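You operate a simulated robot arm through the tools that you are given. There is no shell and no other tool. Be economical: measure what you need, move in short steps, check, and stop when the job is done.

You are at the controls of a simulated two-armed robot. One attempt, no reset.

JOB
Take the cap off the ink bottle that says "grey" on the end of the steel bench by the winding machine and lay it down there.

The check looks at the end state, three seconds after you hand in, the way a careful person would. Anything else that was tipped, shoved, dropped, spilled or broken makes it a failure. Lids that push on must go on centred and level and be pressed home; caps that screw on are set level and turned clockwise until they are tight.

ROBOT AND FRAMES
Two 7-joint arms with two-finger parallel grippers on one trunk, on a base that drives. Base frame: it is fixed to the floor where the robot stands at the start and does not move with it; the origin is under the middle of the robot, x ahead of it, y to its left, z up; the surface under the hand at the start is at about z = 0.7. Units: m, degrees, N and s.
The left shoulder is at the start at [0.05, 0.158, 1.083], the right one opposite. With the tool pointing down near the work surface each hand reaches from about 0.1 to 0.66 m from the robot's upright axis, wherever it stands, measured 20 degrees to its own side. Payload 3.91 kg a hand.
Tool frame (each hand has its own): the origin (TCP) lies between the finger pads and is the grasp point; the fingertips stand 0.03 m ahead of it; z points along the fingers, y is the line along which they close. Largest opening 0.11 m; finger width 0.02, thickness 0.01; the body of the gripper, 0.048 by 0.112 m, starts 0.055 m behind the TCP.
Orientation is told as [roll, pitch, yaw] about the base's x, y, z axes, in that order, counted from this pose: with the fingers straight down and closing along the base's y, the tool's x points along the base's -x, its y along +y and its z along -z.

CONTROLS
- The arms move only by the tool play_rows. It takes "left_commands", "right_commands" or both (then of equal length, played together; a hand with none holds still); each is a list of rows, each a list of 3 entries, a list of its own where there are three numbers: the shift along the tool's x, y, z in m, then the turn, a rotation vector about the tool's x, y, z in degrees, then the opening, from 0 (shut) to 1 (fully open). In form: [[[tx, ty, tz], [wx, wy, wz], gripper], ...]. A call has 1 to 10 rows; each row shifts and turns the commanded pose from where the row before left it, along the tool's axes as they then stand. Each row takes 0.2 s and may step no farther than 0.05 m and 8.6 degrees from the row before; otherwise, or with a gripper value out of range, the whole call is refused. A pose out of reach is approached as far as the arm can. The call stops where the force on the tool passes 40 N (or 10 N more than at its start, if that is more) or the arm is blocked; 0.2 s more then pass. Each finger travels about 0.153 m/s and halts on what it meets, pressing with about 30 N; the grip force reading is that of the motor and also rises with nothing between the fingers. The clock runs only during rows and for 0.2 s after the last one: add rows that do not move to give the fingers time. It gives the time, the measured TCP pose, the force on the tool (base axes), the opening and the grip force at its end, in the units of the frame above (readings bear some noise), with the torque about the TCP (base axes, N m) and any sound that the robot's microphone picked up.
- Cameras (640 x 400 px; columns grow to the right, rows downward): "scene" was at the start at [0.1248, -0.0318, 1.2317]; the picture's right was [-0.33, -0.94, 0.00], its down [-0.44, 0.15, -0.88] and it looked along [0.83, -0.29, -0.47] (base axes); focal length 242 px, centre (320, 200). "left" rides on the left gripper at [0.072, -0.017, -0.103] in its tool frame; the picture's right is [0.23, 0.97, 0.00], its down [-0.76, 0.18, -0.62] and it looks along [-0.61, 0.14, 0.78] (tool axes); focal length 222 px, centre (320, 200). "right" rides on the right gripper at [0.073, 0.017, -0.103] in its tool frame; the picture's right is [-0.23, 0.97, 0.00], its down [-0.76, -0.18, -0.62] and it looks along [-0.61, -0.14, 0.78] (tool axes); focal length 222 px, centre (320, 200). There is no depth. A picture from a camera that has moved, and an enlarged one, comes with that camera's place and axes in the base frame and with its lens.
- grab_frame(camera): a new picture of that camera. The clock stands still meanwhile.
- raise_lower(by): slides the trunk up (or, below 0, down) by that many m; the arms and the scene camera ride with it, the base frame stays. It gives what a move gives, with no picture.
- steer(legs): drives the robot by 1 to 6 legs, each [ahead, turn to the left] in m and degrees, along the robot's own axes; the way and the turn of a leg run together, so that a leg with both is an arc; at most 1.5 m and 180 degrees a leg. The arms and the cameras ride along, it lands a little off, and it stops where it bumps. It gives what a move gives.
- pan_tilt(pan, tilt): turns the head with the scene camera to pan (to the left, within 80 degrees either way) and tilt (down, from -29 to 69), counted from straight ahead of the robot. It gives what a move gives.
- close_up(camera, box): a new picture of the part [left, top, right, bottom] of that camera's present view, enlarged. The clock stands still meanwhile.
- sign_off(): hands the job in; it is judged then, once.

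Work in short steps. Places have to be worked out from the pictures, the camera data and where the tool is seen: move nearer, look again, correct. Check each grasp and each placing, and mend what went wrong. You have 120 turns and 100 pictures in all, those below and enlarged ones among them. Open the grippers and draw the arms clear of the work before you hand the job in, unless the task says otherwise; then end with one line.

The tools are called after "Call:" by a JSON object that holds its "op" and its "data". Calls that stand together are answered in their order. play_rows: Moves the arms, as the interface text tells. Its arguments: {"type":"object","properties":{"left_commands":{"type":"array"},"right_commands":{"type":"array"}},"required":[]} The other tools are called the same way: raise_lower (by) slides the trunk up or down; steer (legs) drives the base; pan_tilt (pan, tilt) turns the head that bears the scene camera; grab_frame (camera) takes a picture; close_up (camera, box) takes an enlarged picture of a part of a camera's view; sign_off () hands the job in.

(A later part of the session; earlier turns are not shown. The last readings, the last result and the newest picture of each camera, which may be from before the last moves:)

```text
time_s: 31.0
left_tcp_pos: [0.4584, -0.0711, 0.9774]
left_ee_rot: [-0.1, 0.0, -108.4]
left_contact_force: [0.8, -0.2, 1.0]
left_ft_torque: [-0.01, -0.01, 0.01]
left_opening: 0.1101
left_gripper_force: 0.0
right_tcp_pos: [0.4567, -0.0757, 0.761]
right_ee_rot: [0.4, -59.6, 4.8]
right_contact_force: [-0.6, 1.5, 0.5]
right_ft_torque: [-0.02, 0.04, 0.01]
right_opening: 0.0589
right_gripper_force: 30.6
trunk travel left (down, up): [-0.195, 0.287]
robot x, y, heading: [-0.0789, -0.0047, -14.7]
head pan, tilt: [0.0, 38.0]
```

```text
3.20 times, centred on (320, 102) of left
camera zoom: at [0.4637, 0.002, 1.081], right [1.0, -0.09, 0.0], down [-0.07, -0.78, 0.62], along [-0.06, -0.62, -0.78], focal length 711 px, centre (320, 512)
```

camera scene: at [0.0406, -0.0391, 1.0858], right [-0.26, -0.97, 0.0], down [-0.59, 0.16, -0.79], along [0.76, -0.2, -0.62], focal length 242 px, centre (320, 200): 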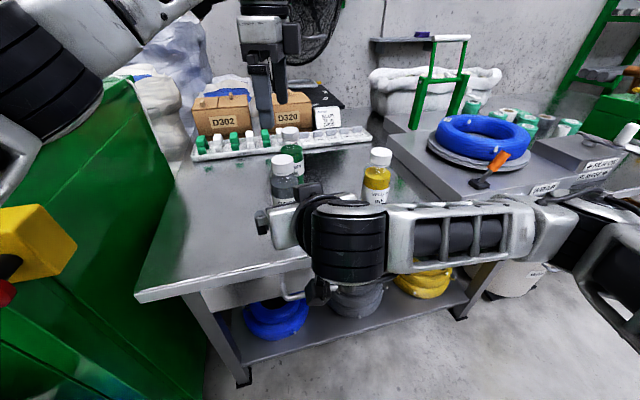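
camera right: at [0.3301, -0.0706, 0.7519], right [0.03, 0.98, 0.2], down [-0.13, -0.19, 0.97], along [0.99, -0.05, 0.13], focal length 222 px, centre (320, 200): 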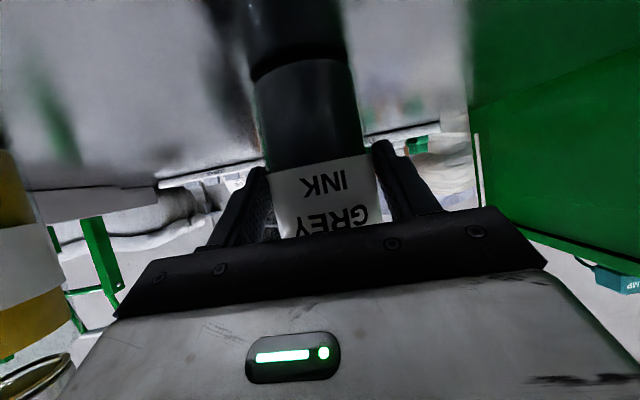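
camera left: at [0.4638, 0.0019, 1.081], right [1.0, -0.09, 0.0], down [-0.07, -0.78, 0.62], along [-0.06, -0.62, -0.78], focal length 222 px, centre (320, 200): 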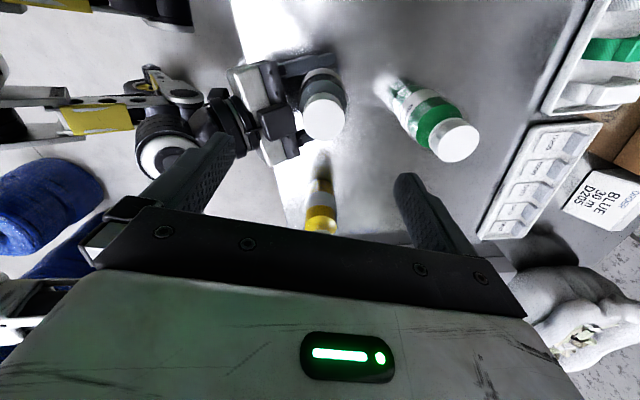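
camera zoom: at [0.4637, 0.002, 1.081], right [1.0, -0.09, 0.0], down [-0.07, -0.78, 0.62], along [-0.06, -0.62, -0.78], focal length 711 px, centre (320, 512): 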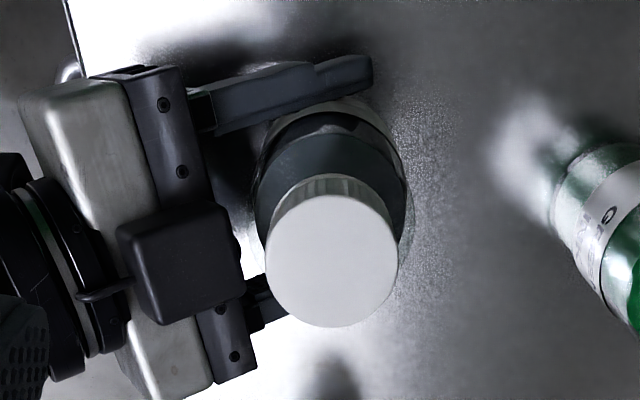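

The bottle is gripped (0.059 wide, 30 N). Cap centre refined to (0.460, -0.073). I wind the left wrist further, by −68° more, for the unscrewing stroke.

Call:
{"op": "play_rows", "data": {"left_commands": [[[0, 0, 0], [0, 0, 8.5], 1], [[0, 0, 0], [0, 0, 8.5], 1], [[0, 0, 0], [0, 0, 8.5], 1], [[0, 0, 0], [0, 0, 8.5], 1], [[0, 0, 0], [0, 0, 8.5], 1], [[0, 0, 0], [0, 0, 8.5], 1], [[0, 0, 0], [0, 0, 8.5], 1], [[0, 0, 0], [0, 0, 8.5], 1]]}}

Call:
{"op": "grab_frame", "data": {"camera": "left"}}

```text
time_s: 32.8
left_tcp_pos: [0.4578, -0.0735, 0.978]
left_ee_rot: [0.0, -0.1, -176.4]
left_contact_force: [0.0, 0.0, -0.7]
left_ft_torque: [0.01, -0.01, 0.01]
left_opening: 0.11
left_gripper_force: 0.1
right_tcp_pos: [0.4564, -0.0759, 0.7636]
right_ee_rot: [0.3, -59.6, 4.8]
right_contact_force: [0.0, 1.8, 0.4]
right_ft_torque: [0.03, 0.04, 0.02]
right_opening: 0.0592
right_gripper_force: 29.8
trunk travel left (down, up): [-0.195, 0.287]
robot x, y, heading: [-0.0797, -0.005, -15.0]
head pan, tilt: [0.0, 38.0]
```

```text
65 pictures are left
camera left: at [0.5289, -0.0525, 1.0802], right [0.29, -0.96, 0.0], down [-0.75, -0.22, 0.62], along [-0.6, -0.18, -0.78], focal length 222 px, centre (320, 200)
```

left: 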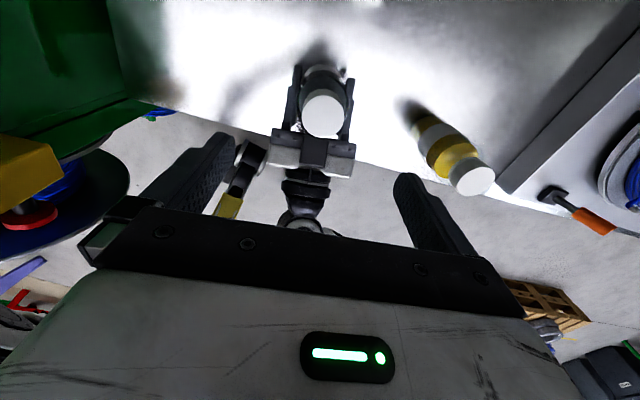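

Cap is centred between the left fingers. I descend 0.11 m so fingertips span the cap height (tips ≈0.838) without touching the bottle's shoulder.

Call:
{"op": "play_rows", "data": {"left_commands": [[[0.003, 0, 0.035], [0, 0, 0], 1], [[0, 0, 0.035], [0, 0, 0], 1], [[0, 0, 0.025], [0, 0, 0], 1], [[0, 0, 0.015], [0, 0, 0], 1], [[0, 0, 0], [0, 0, 0], 0.8], [[0, 0, 0], [0, 0, 0], 0.6], [[0, 0, 0], [0, 0, 0], 0.6]]}}

Call:
{"op": "grab_frame", "data": {"camera": "left"}}

Call:
{"op": "grab_frame", "data": {"camera": "scene"}}

```text
time_s: 34.4
left_tcp_pos: [0.461, -0.0723, 0.8669]
left_ee_rot: [0.0, 0.0, -176.3]
left_contact_force: [0.3, 0.6, 0.1]
left_ft_torque: [0.02, -0.01, 0.0]
left_opening: 0.066
left_gripper_force: 0.0
right_tcp_pos: [0.4582, -0.0763, 0.7618]
right_ee_rot: [0.4, -59.6, 4.7]
right_contact_force: [-0.5, -1.3, 1.1]
right_ft_torque: [-0.21, 0.0, 0.01]
right_opening: 0.0589
right_gripper_force: 30.3
trunk travel left (down, up): [-0.195, 0.287]
robot x, y, heading: [-0.0767, -0.0036, -15.0]
head pan, tilt: [0.0, 38.0]
```

```text
64 pictures are left
camera left: at [0.5312, -0.0522, 0.9701], right [0.29, -0.96, 0.0], down [-0.75, -0.23, 0.62], along [-0.6, -0.18, -0.78], focal length 222 px, centre (320, 200)
```

left: 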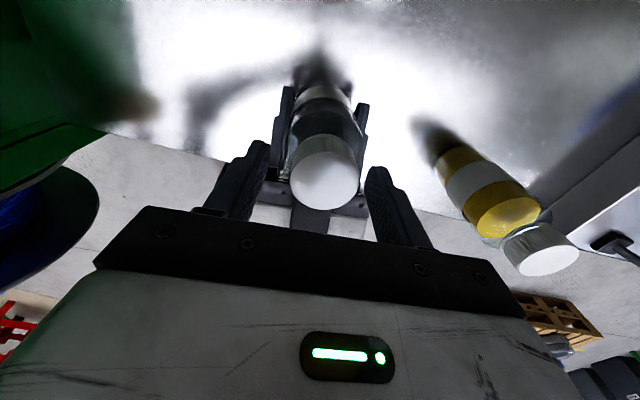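

```text
63 pictures are left
camera scene: at [0.0405, -0.0392, 1.0858], right [-0.26, -0.97, 0.0], down [-0.59, 0.16, -0.79], along [0.76, -0.2, -0.62], focal length 242 px, centre (320, 200)
```

scene: 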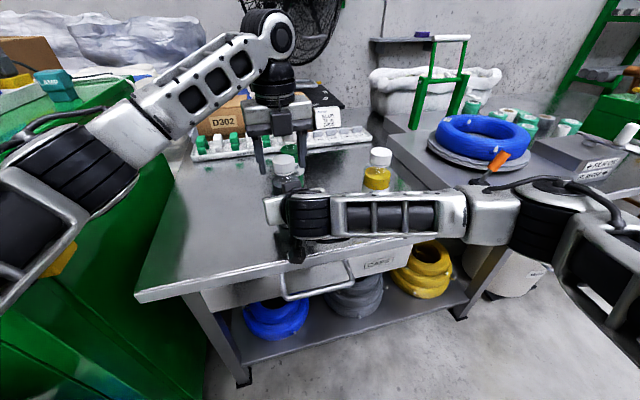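

The cap sits slightly toward the right-image finger; I shift 3 mm that way and close on the cap.

Call:
{"op": "play_rows", "data": {"left_commands": [[[0, 0.003, 0], [0, 0, 0], 0.6], [[0, 0, 0], [0, 0, 0], 0.5], [[0, 0, 0], [0, 0, 0], 0.42], [[0, 0, 0], [0, 0, 0], 0.3], [[0, 0, 0], [0, 0, 0], 0.25]]}}

Call:
{"op": "grab_frame", "data": {"camera": "left"}}

```text
time_s: 35.6
left_tcp_pos: [0.4603, -0.076, 0.8662]
left_ee_rot: [-0.1, -0.1, -176.3]
left_contact_force: [0.8, 3.3, 0.8]
left_ft_torque: [0.08, -0.02, 0.0]
left_opening: 0.0401
left_gripper_force: 29.9
right_tcp_pos: [0.4569, -0.0769, 0.7619]
right_ee_rot: [0.4, -59.6, 4.7]
right_contact_force: [0.1, -3.9, 2.3]
right_ft_torque: [0.08, -0.1, 0.01]
right_opening: 0.0589
right_gripper_force: 30.1
trunk travel left (down, up): [-0.195, 0.287]
robot x, y, heading: [-0.0797, -0.0038, -14.8]
head pan, tilt: [0.0, 38.0]
```

```text
62 pictures are left
camera left: at [0.5314, -0.055, 0.9696], right [0.29, -0.96, 0.0], down [-0.75, -0.23, 0.62], along [-0.6, -0.18, -0.78], focal length 222 px, centre (320, 200)
```

left: 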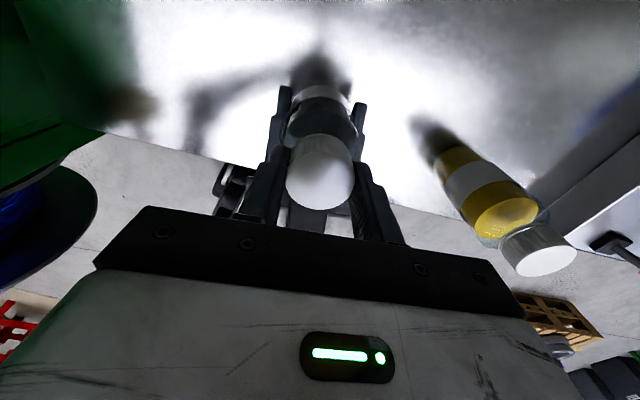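

Cap gripped (0.040, 30 N) with little side force. I turn counter-clockwise 24° first and watch the torque.

Call:
{"op": "play_rows", "data": {"left_commands": [[[0, 0, 0], [0, 0, -6], 0.25], [[0, 0, 0], [0, 0, -6], 0.25], [[0, 0, 0], [0, 0, -6], 0.25], [[0, 0, 0], [0, 0, -6], 0.25]]}}

Call:
{"op": "grab_frame", "data": {"camera": "right"}}

```text
time_s: 36.6
left_tcp_pos: [0.4611, -0.0764, 0.8665]
left_ee_rot: [-0.2, 0.0, -152.2]
left_contact_force: [-2.9, 1.6, 0.0]
left_ft_torque: [0.08, 0.01, 0.0]
left_opening: 0.0401
left_gripper_force: 30.0
right_tcp_pos: [0.4571, -0.0762, 0.7632]
right_ee_rot: [0.4, -59.7, 4.6]
right_contact_force: [4.3, -2.5, 1.6]
right_ft_torque: [-0.15, 0.35, 0.01]
right_opening: 0.0588
right_gripper_force: 30.1
trunk travel left (down, up): [-0.195, 0.287]
robot x, y, heading: [-0.0791, -0.0049, -14.5]
head pan, tilt: [0.0, 38.0]
```

```text
61 pictures are left
camera right: at [0.3301, -0.0709, 0.7521], right [0.03, 0.98, 0.2], down [-0.14, -0.19, 0.97], along [0.99, -0.05, 0.13], focal length 222 px, centre (320, 200)
```

right: 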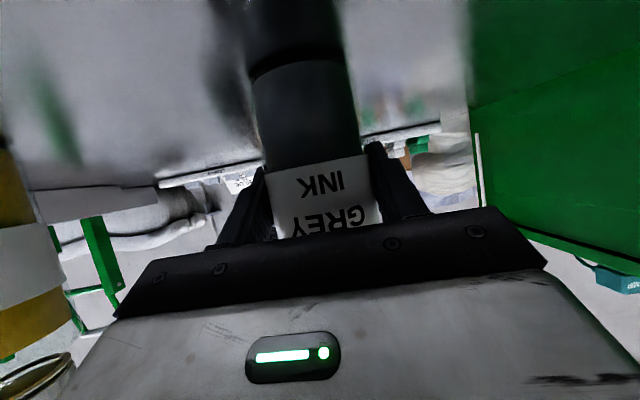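

The bottle stays still (label unmoved) while the cap turns freely. I continue 85° counter-clockwise.

Call:
{"op": "play_rows", "data": {"left_commands": [[[0, 0, 0], [0, 0, -8.5], 0.25], [[0, 0, 0], [0, 0, -8.5], 0.25], [[0, 0, 0], [0, 0, -8.5], 0.25], [[0, 0, 0], [0, 0, -8.5], 0.25], [[0, 0, 0], [0, 0, -8.5], 0.25], [[0, 0, 0], [0, 0, -8.5], 0.25], [[0, 0, 0], [0, 0, -8.5], 0.25], [[0, 0, 0], [0, 0, -8.5], 0.25], [[0, 0, 0], [0, 0, -8.5], 0.25], [[0, 0, 0], [0, 0, -8.5], 0.25]]}}

Call:
{"op": "grab_frame", "data": {"camera": "left"}}

Call:
{"op": "grab_frame", "data": {"camera": "scene"}}

```text
time_s: 38.8
left_tcp_pos: [0.4615, -0.0764, 0.8662]
left_ee_rot: [0.0, 0.0, -67.1]
left_contact_force: [-10.2, 4.3, 8.1]
left_ft_torque: [0.17, 0.23, 0.03]
left_opening: 0.0397
left_gripper_force: 29.8
right_tcp_pos: [0.4579, -0.0768, 0.7622]
right_ee_rot: [0.3, -59.7, 4.8]
right_contact_force: [14.2, -3.4, 0.4]
right_ft_torque: [0.22, 0.49, 0.08]
right_opening: 0.0587
right_gripper_force: 30.1
trunk travel left (down, up): [-0.195, 0.287]
robot x, y, heading: [-0.078, -0.0076, -15.0]
head pan, tilt: [0.0, 38.0]
```

```text
60 pictures are left
camera left: at [0.4172, -0.0162, 0.9703], right [0.81, 0.59, 0.0], down [0.46, -0.63, 0.62], along [0.37, -0.51, -0.78], focal length 222 px, centre (320, 200)
```

left: 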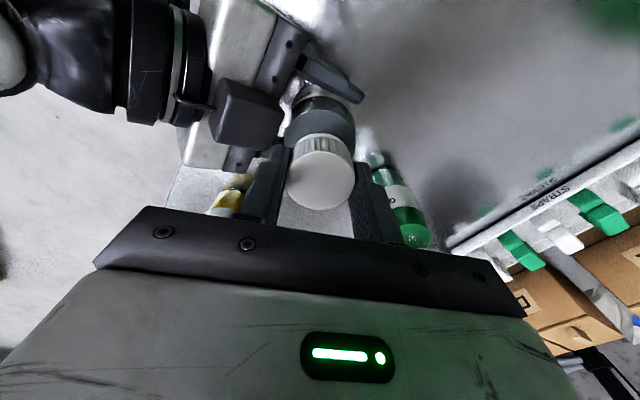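

```text
59 pictures are left
camera scene: at [0.0403, -0.039, 1.0859], right [-0.26, -0.97, 0.0], down [-0.59, 0.16, -0.79], along [0.76, -0.2, -0.62], focal length 242 px, centre (320, 200)
```

scene: 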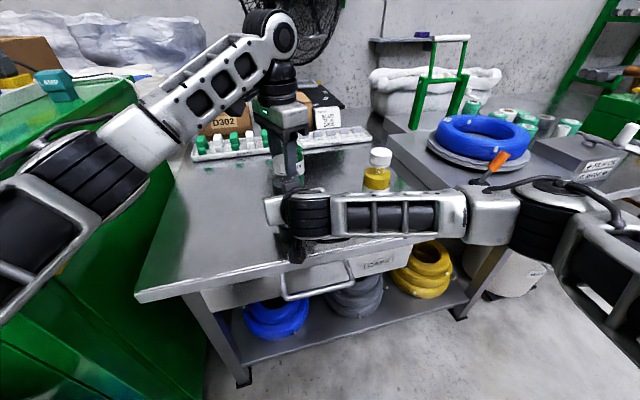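

109° turned; the cap pushes up ~8 N, so it is threading off. I open slightly, rewind the wrist −102°, and regrip.

Call:
{"op": "play_rows", "data": {"left_commands": [[[0, 0, 0], [0, 0, 0], 0.6], [[0, 0, 0], [0, 0, 0], 0.6], [[0, 0, 0], [0, 0, 8.5], 0.6], [[0, 0, 0], [0, 0, 8.5], 0.6], [[0, 0, 0], [0, 0, 8.5], 0.6], [[0, 0, 0], [0, 0, 8.5], 0.6], [[0, 0, 0], [0, 0, 8.5], 0.6], [[0, 0, 0], [0, 0, 8.5], 0.6], [[0, 0, 0], [0, 0, 8.5], 0.6], [[0, 0, 0], [0, 0, 8.5], 0.6]]}}

Call:
{"op": "play_rows", "data": {"left_commands": [[[0, 0, 0], [0, 0, 8.5], 0.6], [[0, 0, 0], [0, 0, 8.5], 0.6], [[0, 0, 0], [0, 0, 8.5], 0.6], [[0, 0, 0], [0, 0, 8.5], 0.6], [[0, 0, 0], [0, 0, 0], 0.6]]}}

Call:
{"op": "close_up", "data": {"camera": "left", "box": [200, 70, 440, 250]}}

```text
time_s: 41.0
left_tcp_pos: [0.4607, -0.0764, 0.8664]
left_ee_rot: [-0.1, 0.0, -135.6]
left_contact_force: [-0.8, -0.7, 0.5]
left_ft_torque: [-0.01, -0.03, 0.0]
left_opening: 0.0656
left_gripper_force: 0.1
right_tcp_pos: [0.4571, -0.0772, 0.7618]
right_ee_rot: [0.1, -59.7, 4.7]
right_contact_force: [-0.5, -1.5, 1.2]
right_ft_torque: [-0.25, -0.24, -0.05]
right_opening: 0.0586
right_gripper_force: 29.9
trunk travel left (down, up): [-0.195, 0.287]
robot x, y, heading: [-0.0768, -0.0049, -14.9]
head pan, tilt: [0.0, 38.0]
```

```text
time_s: 42.2
left_tcp_pos: [0.4615, -0.0765, 0.8657]
left_ee_rot: [-0.1, -0.1, -169.5]
left_contact_force: [-0.1, 0.3, -0.5]
left_ft_torque: [-0.01, 0.0, 0.01]
left_opening: 0.0661
left_gripper_force: 0.0
right_tcp_pos: [0.4567, -0.076, 0.7623]
right_ee_rot: [0.4, -59.6, 4.8]
right_contact_force: [0.7, -1.4, -0.3]
right_ft_torque: [-0.17, -0.08, -0.01]
right_opening: 0.0587
right_gripper_force: 30.6
trunk travel left (down, up): [-0.195, 0.287]
robot x, y, heading: [-0.0798, -0.004, -14.9]
head pan, tilt: [0.0, 38.0]
```

```text
2.22 times, centred on (320, 160) of left
camera zoom: at [0.5292, -0.0466, 0.9696], right [0.4, -0.92, 0.0], down [-0.72, -0.31, 0.62], along [-0.57, -0.25, -0.78], focal length 494 px, centre (320, 289)
```

zoom: 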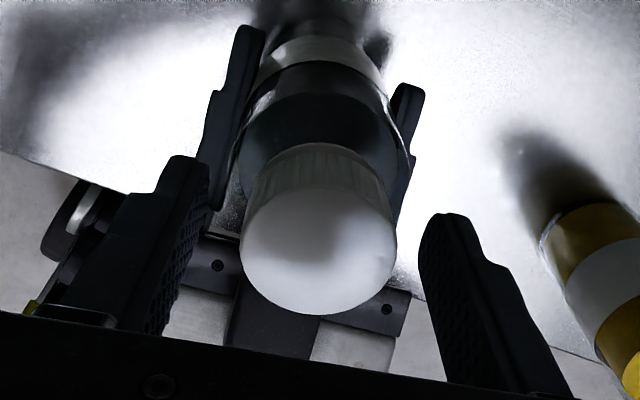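

The cap is still centred. I regrip with a 2 mm x-correction (relieving the earlier side force) and turn counter-clockwise again.

Call:
{"op": "play_rows", "data": {"left_commands": [[[-0.002, 0, -0.001], [0, 0, 0], 0.45], [[0, 0, 0], [0, 0, 0], 0.25], [[0, 0, 0], [0, 0, 0], 0.25], [[0, 0, 0], [0, 0, 0], 0.25], [[0, 0, -0.0001], [0, 0, -8.5], 0.25], [[0, 0, -0.0001], [0, 0, -8.5], 0.25], [[0, 0, -0.0001], [0, 0, -8.5], 0.25], [[0, 0, -0.0001], [0, 0, -8.5], 0.25], [[0, 0, -0.0001], [0, 0, -8.5], 0.25], [[0, 0, -0.0001], [0, 0, -8.5], 0.25]]}}

Call:
{"op": "play_rows", "data": {"left_commands": [[[0, 0, -0.0001], [0, 0, -8.5], 0.25], [[0, 0, -0.0001], [0, 0, -8.5], 0.25], [[0, 0, -0.0001], [0, 0, -8.5], 0.25], [[0, 0, -0.0001], [0, 0, -8.5], 0.25], [[0, 0, -0.0001], [0, 0, -8.5], 0.25], [[0, 0, -0.0001], [0, 0, -8.5], 0.25]]}}

Call:
{"op": "close_up", "data": {"camera": "left", "box": [200, 70, 440, 250]}}

```text
time_s: 44.4
left_tcp_pos: [0.4598, -0.0765, 0.8688]
left_ee_rot: [0.0, 0.0, -118.2]
left_contact_force: [9.4, -0.5, 0.2]
left_ft_torque: [0.14, -0.2, 0.0]
left_opening: 0.0398
left_gripper_force: 29.6
right_tcp_pos: [0.4572, -0.0746, 0.7615]
right_ee_rot: [0.4, -59.6, 5.0]
right_contact_force: [-8.5, -1.5, 1.4]
right_ft_torque: [-0.38, -0.81, 0.04]
right_opening: 0.0589
right_gripper_force: 30.4
trunk travel left (down, up): [-0.195, 0.287]
robot x, y, heading: [-0.0799, -0.002, -14.8]
head pan, tilt: [0.0, 38.0]
```

```text
time_s: 45.8
left_tcp_pos: [0.4592, -0.0759, 0.87]
left_ee_rot: [0.2, 0.0, -67.2]
left_contact_force: [16.5, -2.5, 0.1]
left_ft_torque: [-0.16, -0.91, -0.02]
left_opening: 0.0397
left_gripper_force: 30.0
right_tcp_pos: [0.4561, -0.0742, 0.7615]
right_ee_rot: [0.5, -59.5, 4.7]
right_contact_force: [-19.1, 0.7, 5.2]
right_ft_torque: [-0.26, -0.56, 0.08]
right_opening: 0.0589
right_gripper_force: 30.4
trunk travel left (down, up): [-0.195, 0.287]
robot x, y, heading: [-0.0808, -0.0054, -15.0]
head pan, tilt: [0.0, 38.0]
```

```text
2.22 times, centred on (320, 160) of left
camera zoom: at [0.4149, -0.0169, 0.9721], right [0.81, 0.59, 0.0], down [0.46, -0.63, 0.62], along [0.37, -0.5, -0.78], focal length 494 px, centre (320, 289)
```

zoom: 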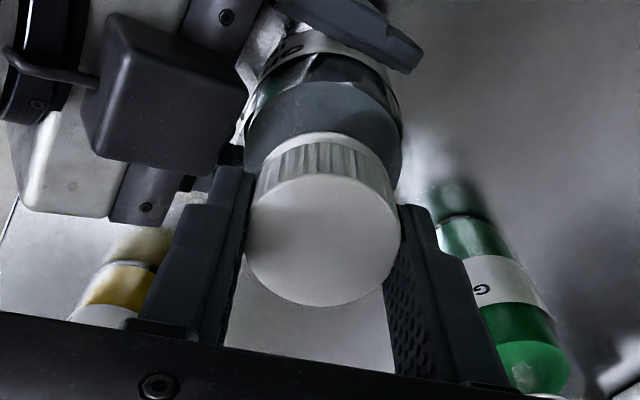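

Total 211° turned and the hand has risen ~3 mm. Side force is now opposite, so the cap centre is near x=0.4605; I open, rewind with 1.2 mm correction, for another turn.

Call:
{"op": "play_rows", "data": {"left_commands": [[[0, 0, 0], [0, 0, 0], 0.6], [[0, 0, 0], [0, 0, 0], 0.6], [[0, 0, 0], [0, 0, 8.5], 0.6], [[0, 0, 0], [0, 0, 8.5], 0.6], [[0, 0, 0], [0, 0, 8.5], 0.6], [[0, 0, 0], [0, 0, 8.5], 0.6], [[0, 0, 0], [0, 0, 8.5], 0.6], [[0, 0, 0], [0, 0, 8.5], 0.6], [[0, 0, 0], [0, 0, 8.5], 0.6], [[0, 0, 0], [0, 0, 8.5], 0.6]]}}

Call:
{"op": "play_rows", "data": {"left_commands": [[[0, 0, 0], [0, 0, 8.5], 0.6], [[0, 0, 0], [0, 0, 8.5], 0.6], [[0, 0, 0], [0, 0, 8.5], 0.6], [[0, 0, 0], [0, 0, 8.5], 0.6], [[0.0012, 0, 0], [0, 0, 0], 0.6]]}}

Call:
{"op": "close_up", "data": {"camera": "left", "box": [200, 70, 440, 250]}}

```text
time_s: 48.0
left_tcp_pos: [0.4592, -0.0771, 0.8691]
left_ee_rot: [-0.1, 0.0, -135.5]
left_contact_force: [0.0, 0.6, 0.8]
left_ft_torque: [0.01, -0.03, 0.0]
left_opening: 0.0662
left_gripper_force: 0.1
right_tcp_pos: [0.4574, -0.0749, 0.7617]
right_ee_rot: [0.5, -59.6, 4.7]
right_contact_force: [-0.6, 1.8, 0.1]
right_ft_torque: [0.06, 0.14, -0.07]
right_opening: 0.0588
right_gripper_force: 30.2
trunk travel left (down, up): [-0.195, 0.287]
robot x, y, heading: [-0.0812, -0.0039, -15.2]
head pan, tilt: [0.0, 38.0]
```

```text
time_s: 49.2
left_tcp_pos: [0.4603, -0.0765, 0.869]
left_ee_rot: [0.0, -0.1, -169.6]
left_contact_force: [0.6, 0.7, -0.6]
left_ft_torque: [0.0, -0.02, 0.0]
left_opening: 0.0659
left_gripper_force: 0.0
right_tcp_pos: [0.4565, -0.075, 0.763]
right_ee_rot: [0.4, -59.6, 4.9]
right_contact_force: [1.1, 1.2, 1.6]
right_ft_torque: [0.06, 0.05, -0.03]
right_opening: 0.0588
right_gripper_force: 29.7
trunk travel left (down, up): [-0.195, 0.287]
robot x, y, heading: [-0.0862, -0.0068, -15.0]
head pan, tilt: [0.0, 38.0]
```

```text
2.22 times, centred on (320, 160) of left
camera zoom: at [0.5282, -0.0464, 0.9715], right [0.4, -0.92, 0.0], down [-0.72, -0.31, 0.62], along [-0.57, -0.25, -0.78], focal length 494 px, centre (320, 289)
```

zoom: 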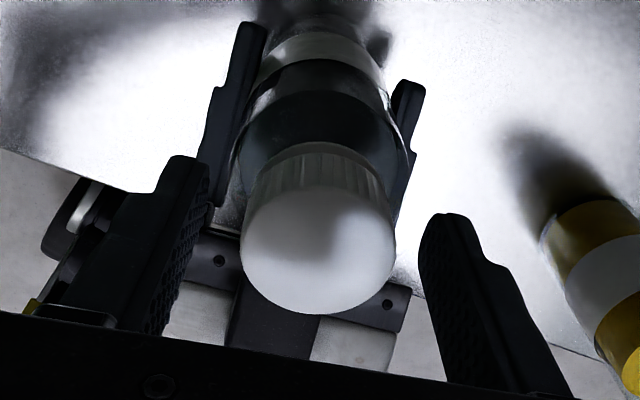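

The cap is rising with the hand. Grip and turn a third time.

Call:
{"op": "play_rows", "data": {"left_commands": [[[0, 0, 0], [0, 0, 0], 0.45], [[0, 0, 0], [0, 0, 0], 0.25], [[0, 0, 0], [0, 0, 0], 0.25], [[0, 0, 0], [0, 0, 0], 0.25], [[0, 0, -0.0001], [0, 0, -8.5], 0.25], [[0, 0, -0.0001], [0, 0, -8.5], 0.25], [[0, 0, -0.0001], [0, 0, -8.5], 0.25], [[0, 0, -0.0001], [0, 0, -8.5], 0.25], [[0, 0, -0.0001], [0, 0, -8.5], 0.25], [[0, 0, -0.0001], [0, 0, -8.5], 0.25]]}}

Call:
{"op": "play_rows", "data": {"left_commands": [[[0, 0, -0.0001], [0, 0, -8.5], 0.25], [[0, 0, -0.0001], [0, 0, -8.5], 0.25], [[0, 0, -0.0001], [0, 0, -8.5], 0.25], [[0, 0, -0.0001], [0, 0, -8.5], 0.25], [[0, 0, -0.0001], [0, 0, -8.5], 0.25], [[0, 0, -0.0001], [0, 0, -8.5], 0.25]]}}

Call:
{"op": "close_up", "data": {"camera": "left", "box": [200, 70, 440, 250]}}

```text
time_s: 51.4
left_tcp_pos: [0.4603, -0.0758, 0.8702]
left_ee_rot: [-0.2, 0.0, -118.2]
left_contact_force: [1.0, 7.4, 0.2]
left_ft_torque: [-0.18, -0.12, -0.03]
left_opening: 0.04
left_gripper_force: 30.0
right_tcp_pos: [0.4565, -0.0764, 0.762]
right_ee_rot: [0.4, -59.5, 4.7]
right_contact_force: [0.7, -5.3, 2.6]
right_ft_torque: [1.03, 0.1, -0.03]
right_opening: 0.0589
right_gripper_force: 29.9
trunk travel left (down, up): [-0.195, 0.287]
robot x, y, heading: [-0.0757, -0.0083, -15.0]
head pan, tilt: [0.0, 38.0]
```

```text
time_s: 52.8
left_tcp_pos: [0.4606, -0.0769, 0.8698]
left_ee_rot: [-0.1, 0.1, -67.2]
left_contact_force: [-5.3, 9.4, -0.1]
left_ft_torque: [0.12, -0.05, 0.01]
left_opening: 0.0398
left_gripper_force: 30.2
right_tcp_pos: [0.4574, -0.0759, 0.7618]
right_ee_rot: [0.3, -59.6, 4.8]
right_contact_force: [6.5, -7.9, 1.6]
right_ft_torque: [0.79, 0.61, 0.03]
right_opening: 0.0586
right_gripper_force: 29.8
trunk travel left (down, up): [-0.195, 0.287]
robot x, y, heading: [-0.0802, -0.0007, -14.8]
head pan, tilt: [0.0, 38.0]
```

```text
2.22 times, centred on (320, 160) of left
camera zoom: at [0.4163, -0.0166, 0.9734], right [0.81, 0.59, 0.0], down [0.46, -0.63, 0.62], along [0.36, -0.5, -0.78], focal length 494 px, centre (320, 289)
```

zoom: 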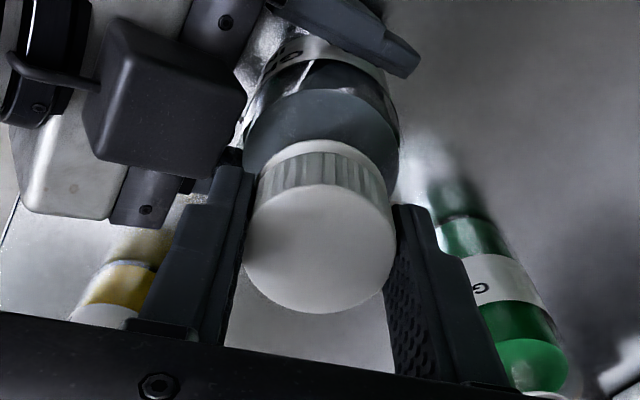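

313° turned and no axial force: perhaps free. I try a gentle 6 mm lift and watch the force.

Call:
{"op": "play_rows", "data": {"left_commands": [[[0, 0, -0.002], [0, 0, -4], 0.25], [[0, 0, -0.002], [0, 0, -4], 0.25], [[0, 0, -0.002], [0, 0, -4], 0.25]]}}

Call:
{"op": "close_up", "data": {"camera": "left", "box": [200, 70, 440, 250]}}

```text
time_s: 53.6
left_tcp_pos: [0.4616, -0.0774, 0.8747]
left_ee_rot: [-0.1, 0.3, -55.2]
left_contact_force: [-5.3, 7.0, -19.4]
left_ft_torque: [0.22, 0.02, 0.0]
left_opening: 0.0396
left_gripper_force: 29.9
right_tcp_pos: [0.4573, -0.0758, 0.7643]
right_ee_rot: [0.5, -59.8, 4.7]
right_contact_force: [5.8, -7.3, 14.4]
right_ft_torque: [0.64, 0.56, -0.02]
right_opening: 0.0587
right_gripper_force: 30.2
trunk travel left (down, up): [-0.195, 0.287]
robot x, y, heading: [-0.0804, -0.0084, -14.8]
head pan, tilt: [0.0, 38.0]
```

```text
2.22 times, centred on (320, 160) of left
camera zoom: at [0.4058, -0.0267, 0.977], right [0.67, 0.74, 0.0], down [0.58, -0.53, 0.62], along [0.46, -0.42, -0.79], focal length 494 px, centre (320, 289)
```

zoom: 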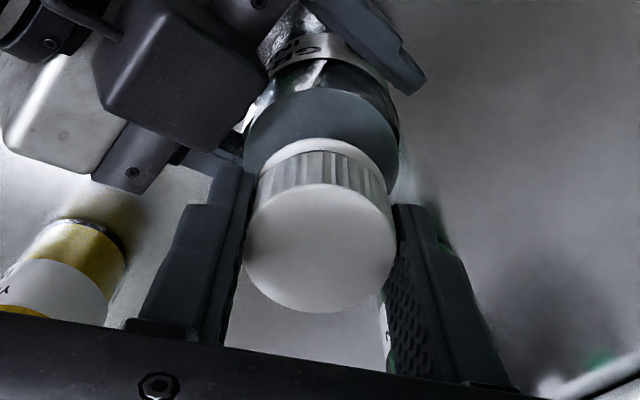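

Still threaded (19 N pull-back). I lower 5 mm to unload, open, rewind and turn another stroke.

Call:
{"op": "play_rows", "data": {"left_commands": [[[0, 0, 0.0025], [0, 0, 0], 0.25], [[0, 0, 0.002], [0, 0, 0], 0.25], [[0, 0, 0], [0, 0, 0], 0.6], [[0, 0, 0], [0, 0, 0], 0.6], [[0, 0, 0], [0, 0, 8.5], 0.6], [[0, 0, 0], [0, 0, 8.5], 0.6], [[0, 0, 0], [0, 0, 8.5], 0.6], [[0, 0, 0], [0, 0, 8.5], 0.6], [[0, 0, 0], [0, 0, 8.5], 0.6], [[0, 0, 0], [0, 0, 8.5], 0.6]]}}

Call:
{"op": "play_rows", "data": {"left_commands": [[[0, 0, 0], [0, 0, 8.5], 0.6], [[0, 0, 0], [0, 0, 8.5], 0.6], [[0, 0, 0], [0, 0, 8.5], 0.6], [[0, 0, 0], [0, 0, 8.5], 0.6], [[0, 0, 0], [0, 0, 8.5], 0.6], [[0, 0, 0], [0, 0, 8.5], 0.6], [[0, 0, 0], [0, 0, 8.5], 0.6], [[0, 0, 0], [0, 0, 4], 0.6], [[0, 0, 0], [0, 0, 0], 0.6]]}}

Call:
{"op": "close_up", "data": {"camera": "left", "box": [200, 70, 440, 250]}}

```text
time_s: 55.8
left_tcp_pos: [0.4618, -0.0772, 0.8711]
left_ee_rot: [-0.1, 0.0, -106.4]
left_contact_force: [-1.5, 0.2, 0.0]
left_ft_torque: [0.0, -0.02, 0.0]
left_opening: 0.0662
left_gripper_force: 0.0
right_tcp_pos: [0.4559, -0.0762, 0.7609]
right_ee_rot: [0.2, -59.5, 4.8]
right_contact_force: [-1.1, 1.1, 0.1]
right_ft_torque: [0.02, 0.03, 0.0]
right_opening: 0.0588
right_gripper_force: 30.1
trunk travel left (down, up): [-0.195, 0.287]
robot x, y, heading: [-0.0803, -0.008, -14.7]
head pan, tilt: [0.0, 38.0]
```

```text
time_s: 57.8
left_tcp_pos: [0.4603, -0.0754, 0.8706]
left_ee_rot: [0.1, 0.0, -169.9]
left_contact_force: [0.1, 0.8, 0.6]
left_ft_torque: [-0.01, 0.0, -0.02]
left_opening: 0.0661
left_gripper_force: 0.1
right_tcp_pos: [0.4573, -0.0766, 0.7619]
right_ee_rot: [0.4, -59.5, 4.8]
right_contact_force: [0.0, 0.2, -3.7]
right_ft_torque: [0.01, 0.01, -0.02]
right_opening: 0.0584
right_gripper_force: 30.2
trunk travel left (down, up): [-0.195, 0.287]
robot x, y, heading: [-0.0774, -0.0047, -15.1]
head pan, tilt: [0.0, 38.0]
```

```text
2.22 times, centred on (320, 160) of left
camera zoom: at [0.5282, -0.0477, 0.9742], right [0.39, -0.92, 0.0], down [-0.72, -0.31, 0.62], along [-0.57, -0.24, -0.78], focal length 494 px, centre (320, 289)
```

zoom: 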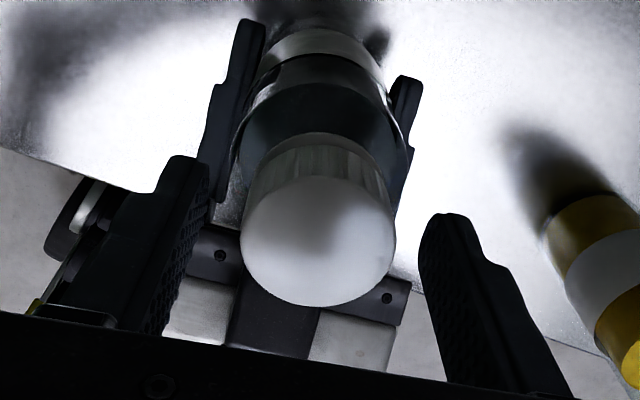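

Fourth stroke: regrip and turn 102° more.

Call:
{"op": "play_rows", "data": {"left_commands": [[[0, 0, 0], [0, 0, 0], 0.45], [[0, 0, 0], [0, 0, 0], 0.25], [[0, 0, 0], [0, 0, 0], 0.25], [[0, 0, 0], [0, 0, 0], 0.25], [[0, 0, -0.0001], [0, 0, -8.5], 0.25], [[0, 0, -0.0001], [0, 0, -8.5], 0.25], [[0, 0, -0.0001], [0, 0, -8.5], 0.25], [[0, 0, -0.0001], [0, 0, -8.5], 0.25], [[0, 0, -0.0001], [0, 0, -8.5], 0.25], [[0, 0, -0.0001], [0, 0, -8.5], 0.25]]}}

Call:
{"op": "play_rows", "data": {"left_commands": [[[0, 0, -0.0001], [0, 0, -8.5], 0.25], [[0, 0, -0.0001], [0, 0, -8.5], 0.25], [[0, 0, -0.0001], [0, 0, -8.5], 0.25], [[0, 0, -0.0001], [0, 0, -8.5], 0.25], [[0, 0, -0.0001], [0, 0, -8.5], 0.25], [[0, 0, -0.0001], [0, 0, -8.5], 0.25]]}}

Call:
{"op": "play_rows", "data": {"left_commands": [[[0, 0, -0.001], [0, 0, -4], 0.25], [[0, 0, -0.0015], [0, 0, -4], 0.25], [[0, 0, -0.0015], [0, 0, -4], 0.25]]}}

Call:
{"op": "close_up", "data": {"camera": "left", "box": [200, 70, 440, 250]}}

```text
time_s: 60.0
left_tcp_pos: [0.4602, -0.0773, 0.8717]
left_ee_rot: [0.0, -0.1, -118.7]
left_contact_force: [-0.2, -0.1, -0.1]
left_ft_torque: [-0.04, 0.01, -0.01]
left_opening: 0.0402
left_gripper_force: 30.0
right_tcp_pos: [0.4574, -0.0752, 0.7616]
right_ee_rot: [0.4, -59.5, 5.0]
right_contact_force: [0.3, 0.6, -4.9]
right_ft_torque: [0.01, 0.03, -0.02]
right_opening: 0.0584
right_gripper_force: 29.8
trunk travel left (down, up): [-0.195, 0.287]
robot x, y, heading: [-0.0804, 0.0004, -14.9]
head pan, tilt: [0.0, 38.0]
```

```text
time_s: 61.4
left_tcp_pos: [0.4604, -0.0773, 0.8723]
left_ee_rot: [-0.1, 0.0, -67.7]
left_contact_force: [0.4, 0.9, 0.0]
left_ft_torque: [-0.02, -0.03, 0.04]
left_opening: 0.0399
left_gripper_force: 30.2
right_tcp_pos: [0.457, -0.0767, 0.7619]
right_ee_rot: [0.4, -59.5, 4.8]
right_contact_force: [1.2, 0.0, -4.0]
right_ft_torque: [-0.01, 0.04, 0.02]
right_opening: 0.0586
right_gripper_force: 30.3
trunk travel left (down, up): [-0.195, 0.287]
robot x, y, heading: [-0.0784, -0.0046, -14.9]
head pan, tilt: [0.0, 38.0]
```

```text
time_s: 62.2
left_tcp_pos: [0.4602, -0.0761, 0.8757]
left_ee_rot: [-0.1, 0.0, -55.7]
left_contact_force: [0.6, -0.4, -0.5]
left_ft_torque: [-0.01, 0.01, -0.03]
left_opening: 0.0399
left_gripper_force: 29.9
right_tcp_pos: [0.4568, -0.0759, 0.7613]
right_ee_rot: [0.4, -59.6, 4.8]
right_contact_force: [0.3, -0.2, -3.4]
right_ft_torque: [0.0, -0.1, 0.0]
right_opening: 0.0583
right_gripper_force: 30.0
trunk travel left (down, up): [-0.195, 0.287]
robot x, y, heading: [-0.0788, -0.005, -15.1]
head pan, tilt: [0.0, 38.0]
```

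```text
2.22 times, centred on (320, 160) of left
camera zoom: at [0.4052, -0.026, 0.9793], right [0.68, 0.74, 0.0], down [0.58, -0.53, 0.62], along [0.46, -0.42, -0.78], focal length 494 px, centre (320, 289)
```

zoom: 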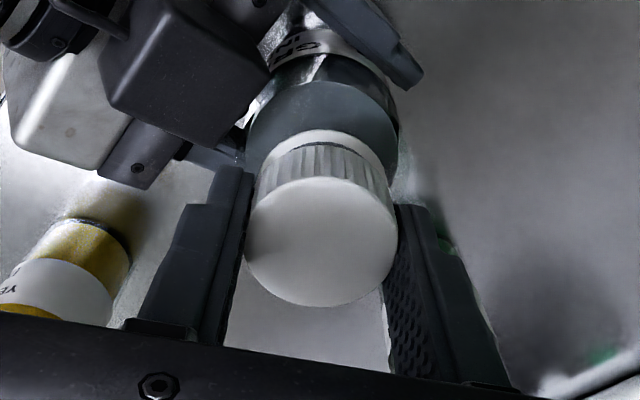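

All forces on the left are now ~0: the cap is free. I lift it straight up 0.08 m.

Call:
{"op": "play_rows", "data": {"left_commands": [[[0, 0, -0.01], [0, 0, 0], 0.25], [[0, 0, -0.02], [0, 0, 0], 0.25], [[0, 0, -0.025], [0, 0, 0], 0.25], [[0, 0, -0.025], [0, 0, 0], 0.25]]}}

Call:
{"op": "grab_frame", "data": {"camera": "left"}}

Call:
{"op": "grab_frame", "data": {"camera": "scene"}}

Call:
{"op": "grab_frame", "data": {"camera": "right"}}

```text
time_s: 63.2
left_tcp_pos: [0.4603, -0.0759, 0.9572]
left_ee_rot: [-0.2, 0.2, -55.9]
left_contact_force: [-0.4, 0.8, -0.9]
left_ft_torque: [-0.01, -0.01, 0.02]
left_opening: 0.04
left_gripper_force: 30.2
right_tcp_pos: [0.4569, -0.0772, 0.762]
right_ee_rot: [0.3, -59.5, 4.7]
right_contact_force: [0.5, 0.1, -3.6]
right_ft_torque: [0.02, 0.01, 0.0]
right_opening: 0.0588
right_gripper_force: 29.6
trunk travel left (down, up): [-0.195, 0.287]
robot x, y, heading: [-0.0798, -0.0048, -15.1]
head pan, tilt: [0.0, 38.0]
```

```text
51 pictures are left
camera left: at [0.4049, -0.0257, 1.0599], right [0.68, 0.73, 0.0], down [0.58, -0.53, 0.62], along [0.46, -0.42, -0.78], focal length 222 px, centre (320, 200)
```

left: 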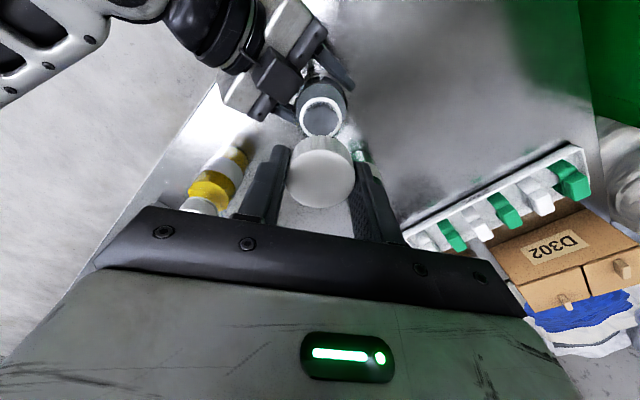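

```text
50 pictures are left
camera scene: at [0.0408, -0.0392, 1.0857], right [-0.26, -0.97, 0.0], down [-0.6, 0.16, -0.79], along [0.76, -0.2, -0.62], focal length 242 px, centre (320, 200)
```

scene: 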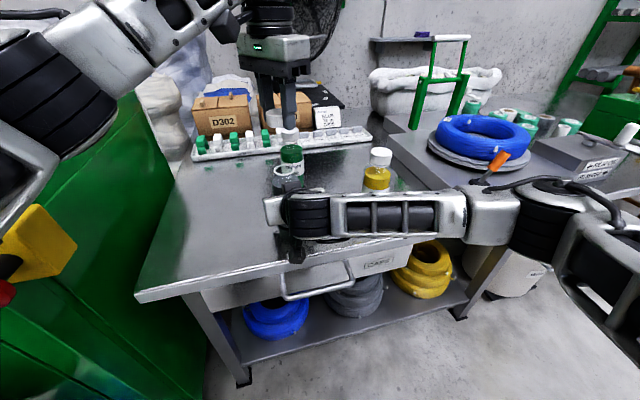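

```text
49 pictures are left
camera right: at [0.3301, -0.0707, 0.7518], right [0.03, 0.98, 0.2], down [-0.13, -0.19, 0.97], along [0.99, -0.05, 0.13], focal length 222 px, centre (320, 200)
```

right: 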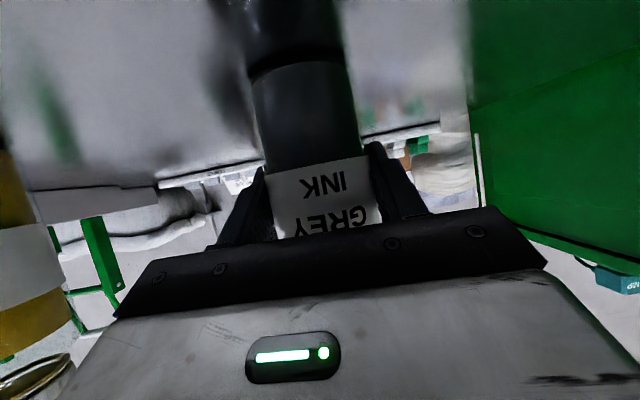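

The cap is off and in the left hand. The right reads −3.6 N, i.e. it carries the bottle's weight (bottle lifted slightly), so I lower it in 1 mm steps until the bench takes it.

Call:
{"op": "play_rows", "data": {"right_commands": [[[0.00087, 0, 0.0005], [0, 0, 0], 0.4], [[0.00087, 0, 0.0005], [0, 0, 0], 0.4]]}}

```text
time_s: 63.8
left_tcp_pos: [0.4597, -0.0764, 0.9559]
left_ee_rot: [0.1, -0.1, -55.9]
left_contact_force: [0.8, -0.4, 0.0]
left_ft_torque: [0.0, -0.01, 0.01]
left_opening: 0.04
left_gripper_force: 30.0
right_tcp_pos: [0.4581, -0.0758, 0.7613]
right_ee_rot: [0.5, -59.8, 4.7]
right_contact_force: [-1.8, -1.2, 1.9]
right_ft_torque: [-0.16, 0.08, 0.0]
right_opening: 0.0584
right_gripper_force: 29.5
trunk travel left (down, up): [-0.195, 0.287]
robot x, y, heading: [-0.0802, -0.0075, -14.6]
head pan, tilt: [0.0, 38.0]
```

The bench now bears it (+1.9 N). Release and back the right hand straight out.

Call:
{"op": "play_rows", "data": {"right_commands": [[[0, 0, 0], [0, 0, 0], 0.56], [[0, 0, 0], [0, 0, 0], 0.65], [[0, 0, 0], [0, 0, 0], 0.8], [[0, 0, 0], [0, 0, 0], 1], [[0, 0, 0], [0, 0, 0], 1], [[0, 0, -0.03], [0, 0, 0], 1], [[0, 0, -0.04], [0, 0, 0], 1], [[0, 0, -0.04], [0, 0, 0], 1], [[0, 0, -0.04], [0, 0, 0], 1]]}}

Call:
{"op": "grab_frame", "data": {"camera": "left"}}

Call:
{"op": "grab_frame", "data": {"camera": "right"}}

Call:
{"op": "grab_frame", "data": {"camera": "scene"}}

```text
time_s: 65.8
left_tcp_pos: [0.46, -0.0758, 0.9561]
left_ee_rot: [0.0, 0.0, -55.9]
left_contact_force: [0.0, 0.0, 0.6]
left_ft_torque: [0.01, 0.0, -0.03]
left_opening: 0.04
left_gripper_force: 29.8
right_tcp_pos: [0.3281, -0.0857, 0.8356]
right_ee_rot: [0.2, -59.5, 4.8]
right_contact_force: [0.7, 0.2, -0.9]
right_ft_torque: [0.0, 0.0, -0.02]
right_opening: 0.1101
right_gripper_force: 0.1
trunk travel left (down, up): [-0.195, 0.287]
robot x, y, heading: [-0.0786, -0.0056, -15.0]
head pan, tilt: [0.0, 38.0]
```

```text
48 pictures are left
camera left: at [0.4048, -0.0256, 1.0598], right [0.68, 0.73, 0.0], down [0.58, -0.53, 0.62], along [0.46, -0.42, -0.78], focal length 222 px, centre (320, 200)
```

left: 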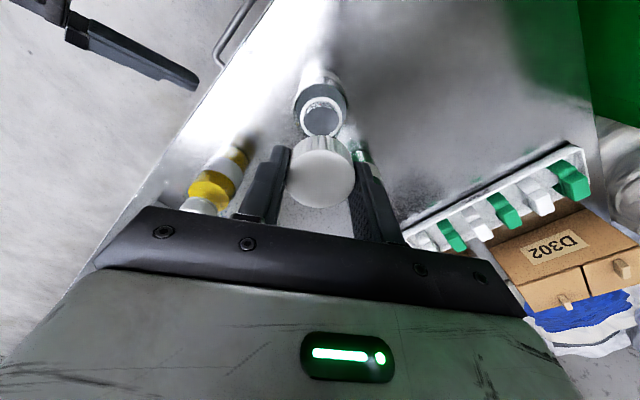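

```text
47 pictures are left
camera right: at [0.2009, -0.0816, 0.8263], right [0.03, 0.98, 0.2], down [-0.13, -0.19, 0.97], along [0.99, -0.05, 0.13], focal length 222 px, centre (320, 200)
```

right: 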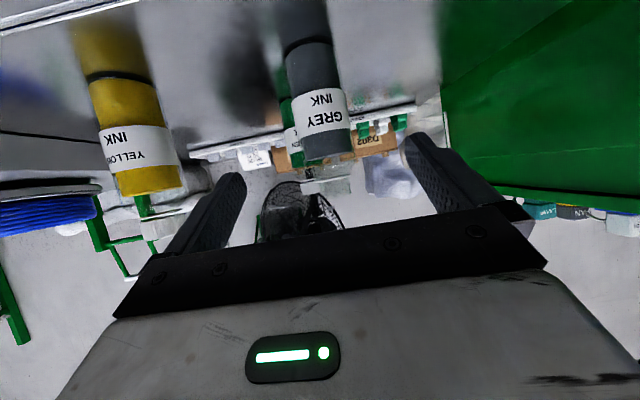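

```text
46 pictures are left
camera scene: at [0.0405, -0.0391, 1.0858], right [-0.26, -0.97, 0.0], down [-0.59, 0.16, -0.79], along [0.76, -0.2, -0.62], focal length 242 px, centre (320, 200)
```

scene: 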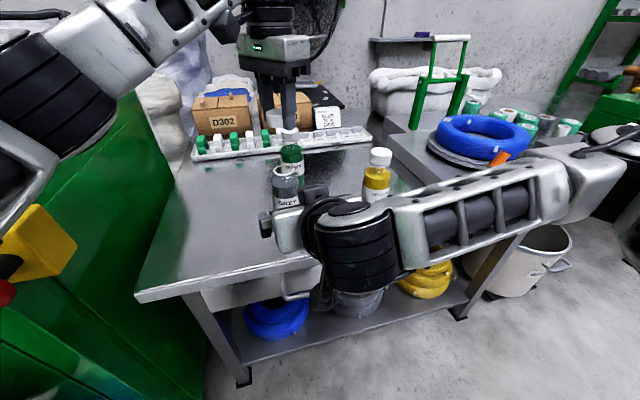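

The bottle stands upright and open. I carry the cap 0.135 m to the left (free bench at about (0.46, 0.06)) and begin lowering.

Call:
{"op": "play_rows", "data": {"left_commands": [[[0.028, 0.0189, 0], [0, 0, 0], 0.25], [[0.028, 0.0189, 0], [0, 0, 0], 0.25], [[0.028, 0.0189, 0], [0, 0, 0], 0.25], [[0.028, 0.0189, 0], [0, 0, 0], 0.25], [[0, 0, 0.03], [0, 0, 0], 0.25], [[0, 0, 0.03], [0, 0, 0], 0.25], [[0, 0, 0.03], [0, 0, 0], 0.25]]}}

Call:
{"op": "grab_frame", "data": {"camera": "left"}}

Call:
{"op": "grab_frame", "data": {"camera": "scene"}}

```text
time_s: 67.5
left_tcp_pos: [0.4611, 0.0526, 0.9736]
left_ee_rot: [8.8, -9.3, -56.8]
left_contact_force: [0.9, -0.8, -0.6]
left_ft_torque: [0.02, 0.01, 0.02]
left_opening: 0.04
left_gripper_force: 30.1
right_tcp_pos: [0.3245, -0.0901, 0.8388]
right_ee_rot: [1.1, -60.1, 4.2]
right_contact_force: [0.1, 0.2, -0.1]
right_ft_torque: [-0.01, 0.02, 0.0]
right_opening: 0.1101
right_gripper_force: 0.0
trunk travel left (down, up): [-0.195, 0.287]
robot x, y, heading: [-0.079, -0.0062, -14.8]
head pan, tilt: [0.0, 38.0]
stopped in row 7 (left hand): the arm was blocked; the commanded pose is now the measured one
```

```text
45 pictures are left
camera left: at [0.3857, 0.1066, 1.0598], right [0.67, 0.73, 0.11], down [0.42, -0.5, 0.76], along [0.61, -0.46, -0.64], focal length 222 px, centre (320, 200)
```

left: 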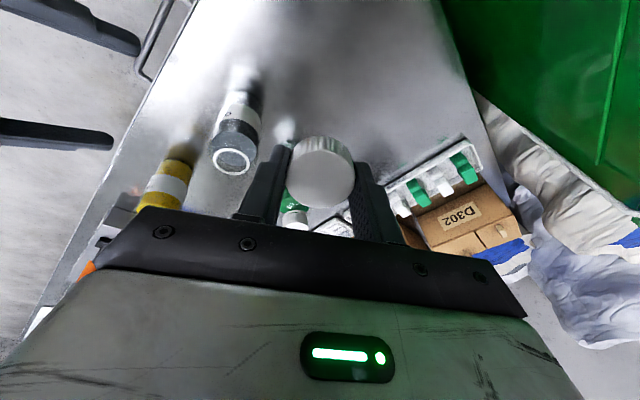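

```text
44 pictures are left
camera scene: at [0.0349, -0.0441, 1.0864], right [-0.26, -0.97, -0.01], down [-0.59, 0.16, -0.79], along [0.77, -0.2, -0.61], focal length 242 px, centre (320, 200)
```

scene: 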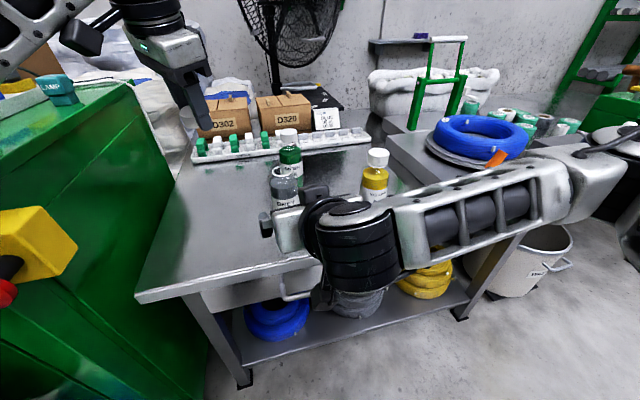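

The left forearm/elbow seems to have met the green machine. I lift the hand and go back toward the right to unblock, then check.

Call:
{"op": "play_rows", "data": {"left_commands": [[[-0.014, -0.009, -0.015], [0, 0, 0], 0.25], [[-0.014, -0.009, -0.015], [0, 0, 0], 0.25], [[-0.014, -0.009, 0], [0, 0, 0], 0.25]]}}

Call:
{"op": "pan_tilt", "data": {"pan": 45, "tilt": 30}}

Call:
{"op": "grab_frame", "data": {"camera": "scene"}}

```text
time_s: 68.2
left_tcp_pos: [0.464, 0.008, 0.9853]
left_ee_rot: [7.1, -8.0, -56.4]
left_contact_force: [-0.1, -0.2, -0.3]
left_ft_torque: [0.01, -0.03, -0.01]
left_opening: 0.0402
left_gripper_force: 29.8
right_tcp_pos: [0.3282, -0.0863, 0.8341]
right_ee_rot: [0.4, -59.6, 4.9]
right_contact_force: [0.3, 0.3, 0.1]
right_ft_torque: [0.01, -0.04, 0.01]
right_opening: 0.1102
right_gripper_force: 0.1
trunk travel left (down, up): [-0.195, 0.287]
robot x, y, heading: [-0.0804, -0.001, -15.1]
head pan, tilt: [0.0, 38.0]
```

```text
time_s: 69.4
left_tcp_pos: [0.4648, 0.0081, 0.9874]
left_ee_rot: [7.1, -8.2, -56.4]
left_contact_force: [0.1, -0.7, 0.0]
left_ft_torque: [0.0, 0.02, 0.02]
left_opening: 0.0399
left_gripper_force: 29.7
right_tcp_pos: [0.3288, -0.0871, 0.8359]
right_ee_rot: [0.4, -59.6, 4.8]
right_contact_force: [-0.4, 0.1, 0.6]
right_ft_torque: [0.02, -0.02, 0.0]
right_opening: 0.1104
right_gripper_force: 0.1
trunk travel left (down, up): [-0.195, 0.287]
robot x, y, heading: [-0.078, -0.0031, -14.9]
head pan, tilt: [45.0, 30.0]
```

```text
43 pictures are left
camera scene: at [0.0367, 0.0288, 1.0981], right [0.5, -0.87, 0.0], down [-0.43, -0.25, -0.87], along [0.75, 0.43, -0.5], focal length 242 px, centre (320, 200)
```

scene: 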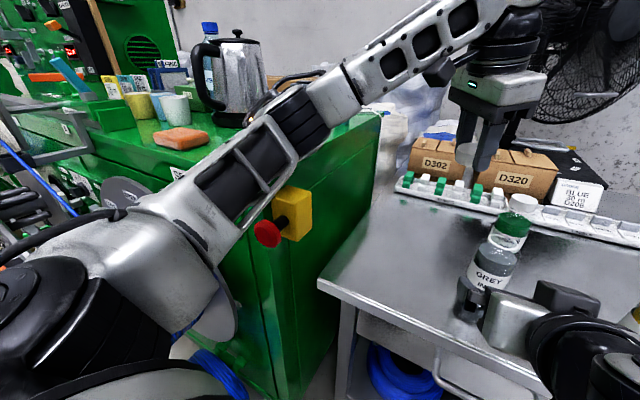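

The left elbow is close to the machine's edge and kettle. I zoom in to check.

Call:
{"op": "close_up", "data": {"camera": "scene", "box": [120, 20, 420, 260]}}

```text
1.67 times, centred on (270, 140) of scene
camera zoom: at [0.0367, 0.0288, 1.0981], right [0.5, -0.87, 0.0], down [-0.43, -0.25, -0.87], along [0.75, 0.43, -0.5], focal length 404 px, centre (403, 300)
```

zoom: 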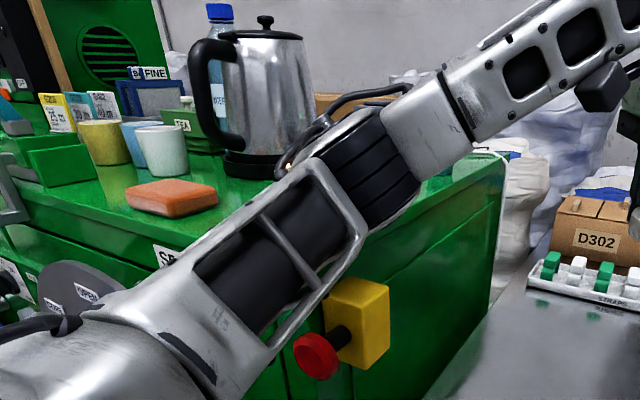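

The elbow (≈(0.34, 0.24, 1.03)) hovers right over the machine's top edge; kettle and other things are untouched. Now that the bottle is released I can raise the trunk by 0.17 m to lift the elbow clear.

Call:
{"op": "raise_lower", "data": {"by": 0.17}}

Call:
{"op": "grab_frame", "data": {"camera": "scene"}}

```text
time_s: 71.3
left_tcp_pos: [0.4631, 0.0082, 1.1561]
left_ee_rot: [7.1, -8.2, -56.4]
left_contact_force: [0.3, 0.1, -0.3]
left_ft_torque: [-0.01, 0.0, 0.0]
left_opening: 0.04
left_gripper_force: 30.2
right_tcp_pos: [0.3288, -0.0872, 1.0062]
right_ee_rot: [0.4, -59.5, 4.8]
right_contact_force: [-0.2, -0.8, -0.6]
right_ft_torque: [0.02, 0.02, 0.01]
right_opening: 0.1103
right_gripper_force: 0.0
trunk travel left (down, up): [-0.365, 0.117]
robot x, y, heading: [-0.0794, -0.0069, -14.6]
head pan, tilt: [45.0, 30.0]
```

```text
41 pictures are left
camera scene: at [0.0367, 0.0289, 1.2681], right [0.5, -0.87, 0.0], down [-0.43, -0.25, -0.87], along [0.75, 0.43, -0.5], focal length 242 px, centre (320, 200)
```

scene: 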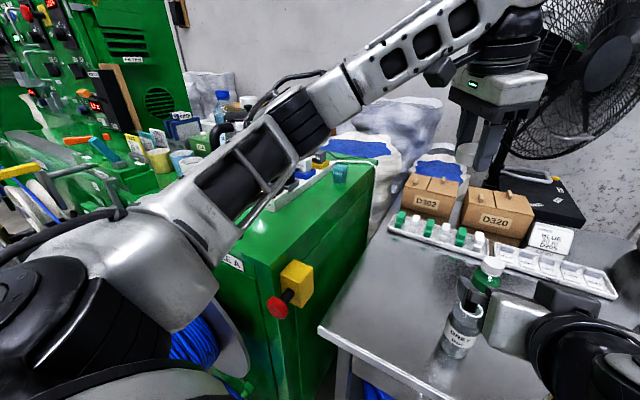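

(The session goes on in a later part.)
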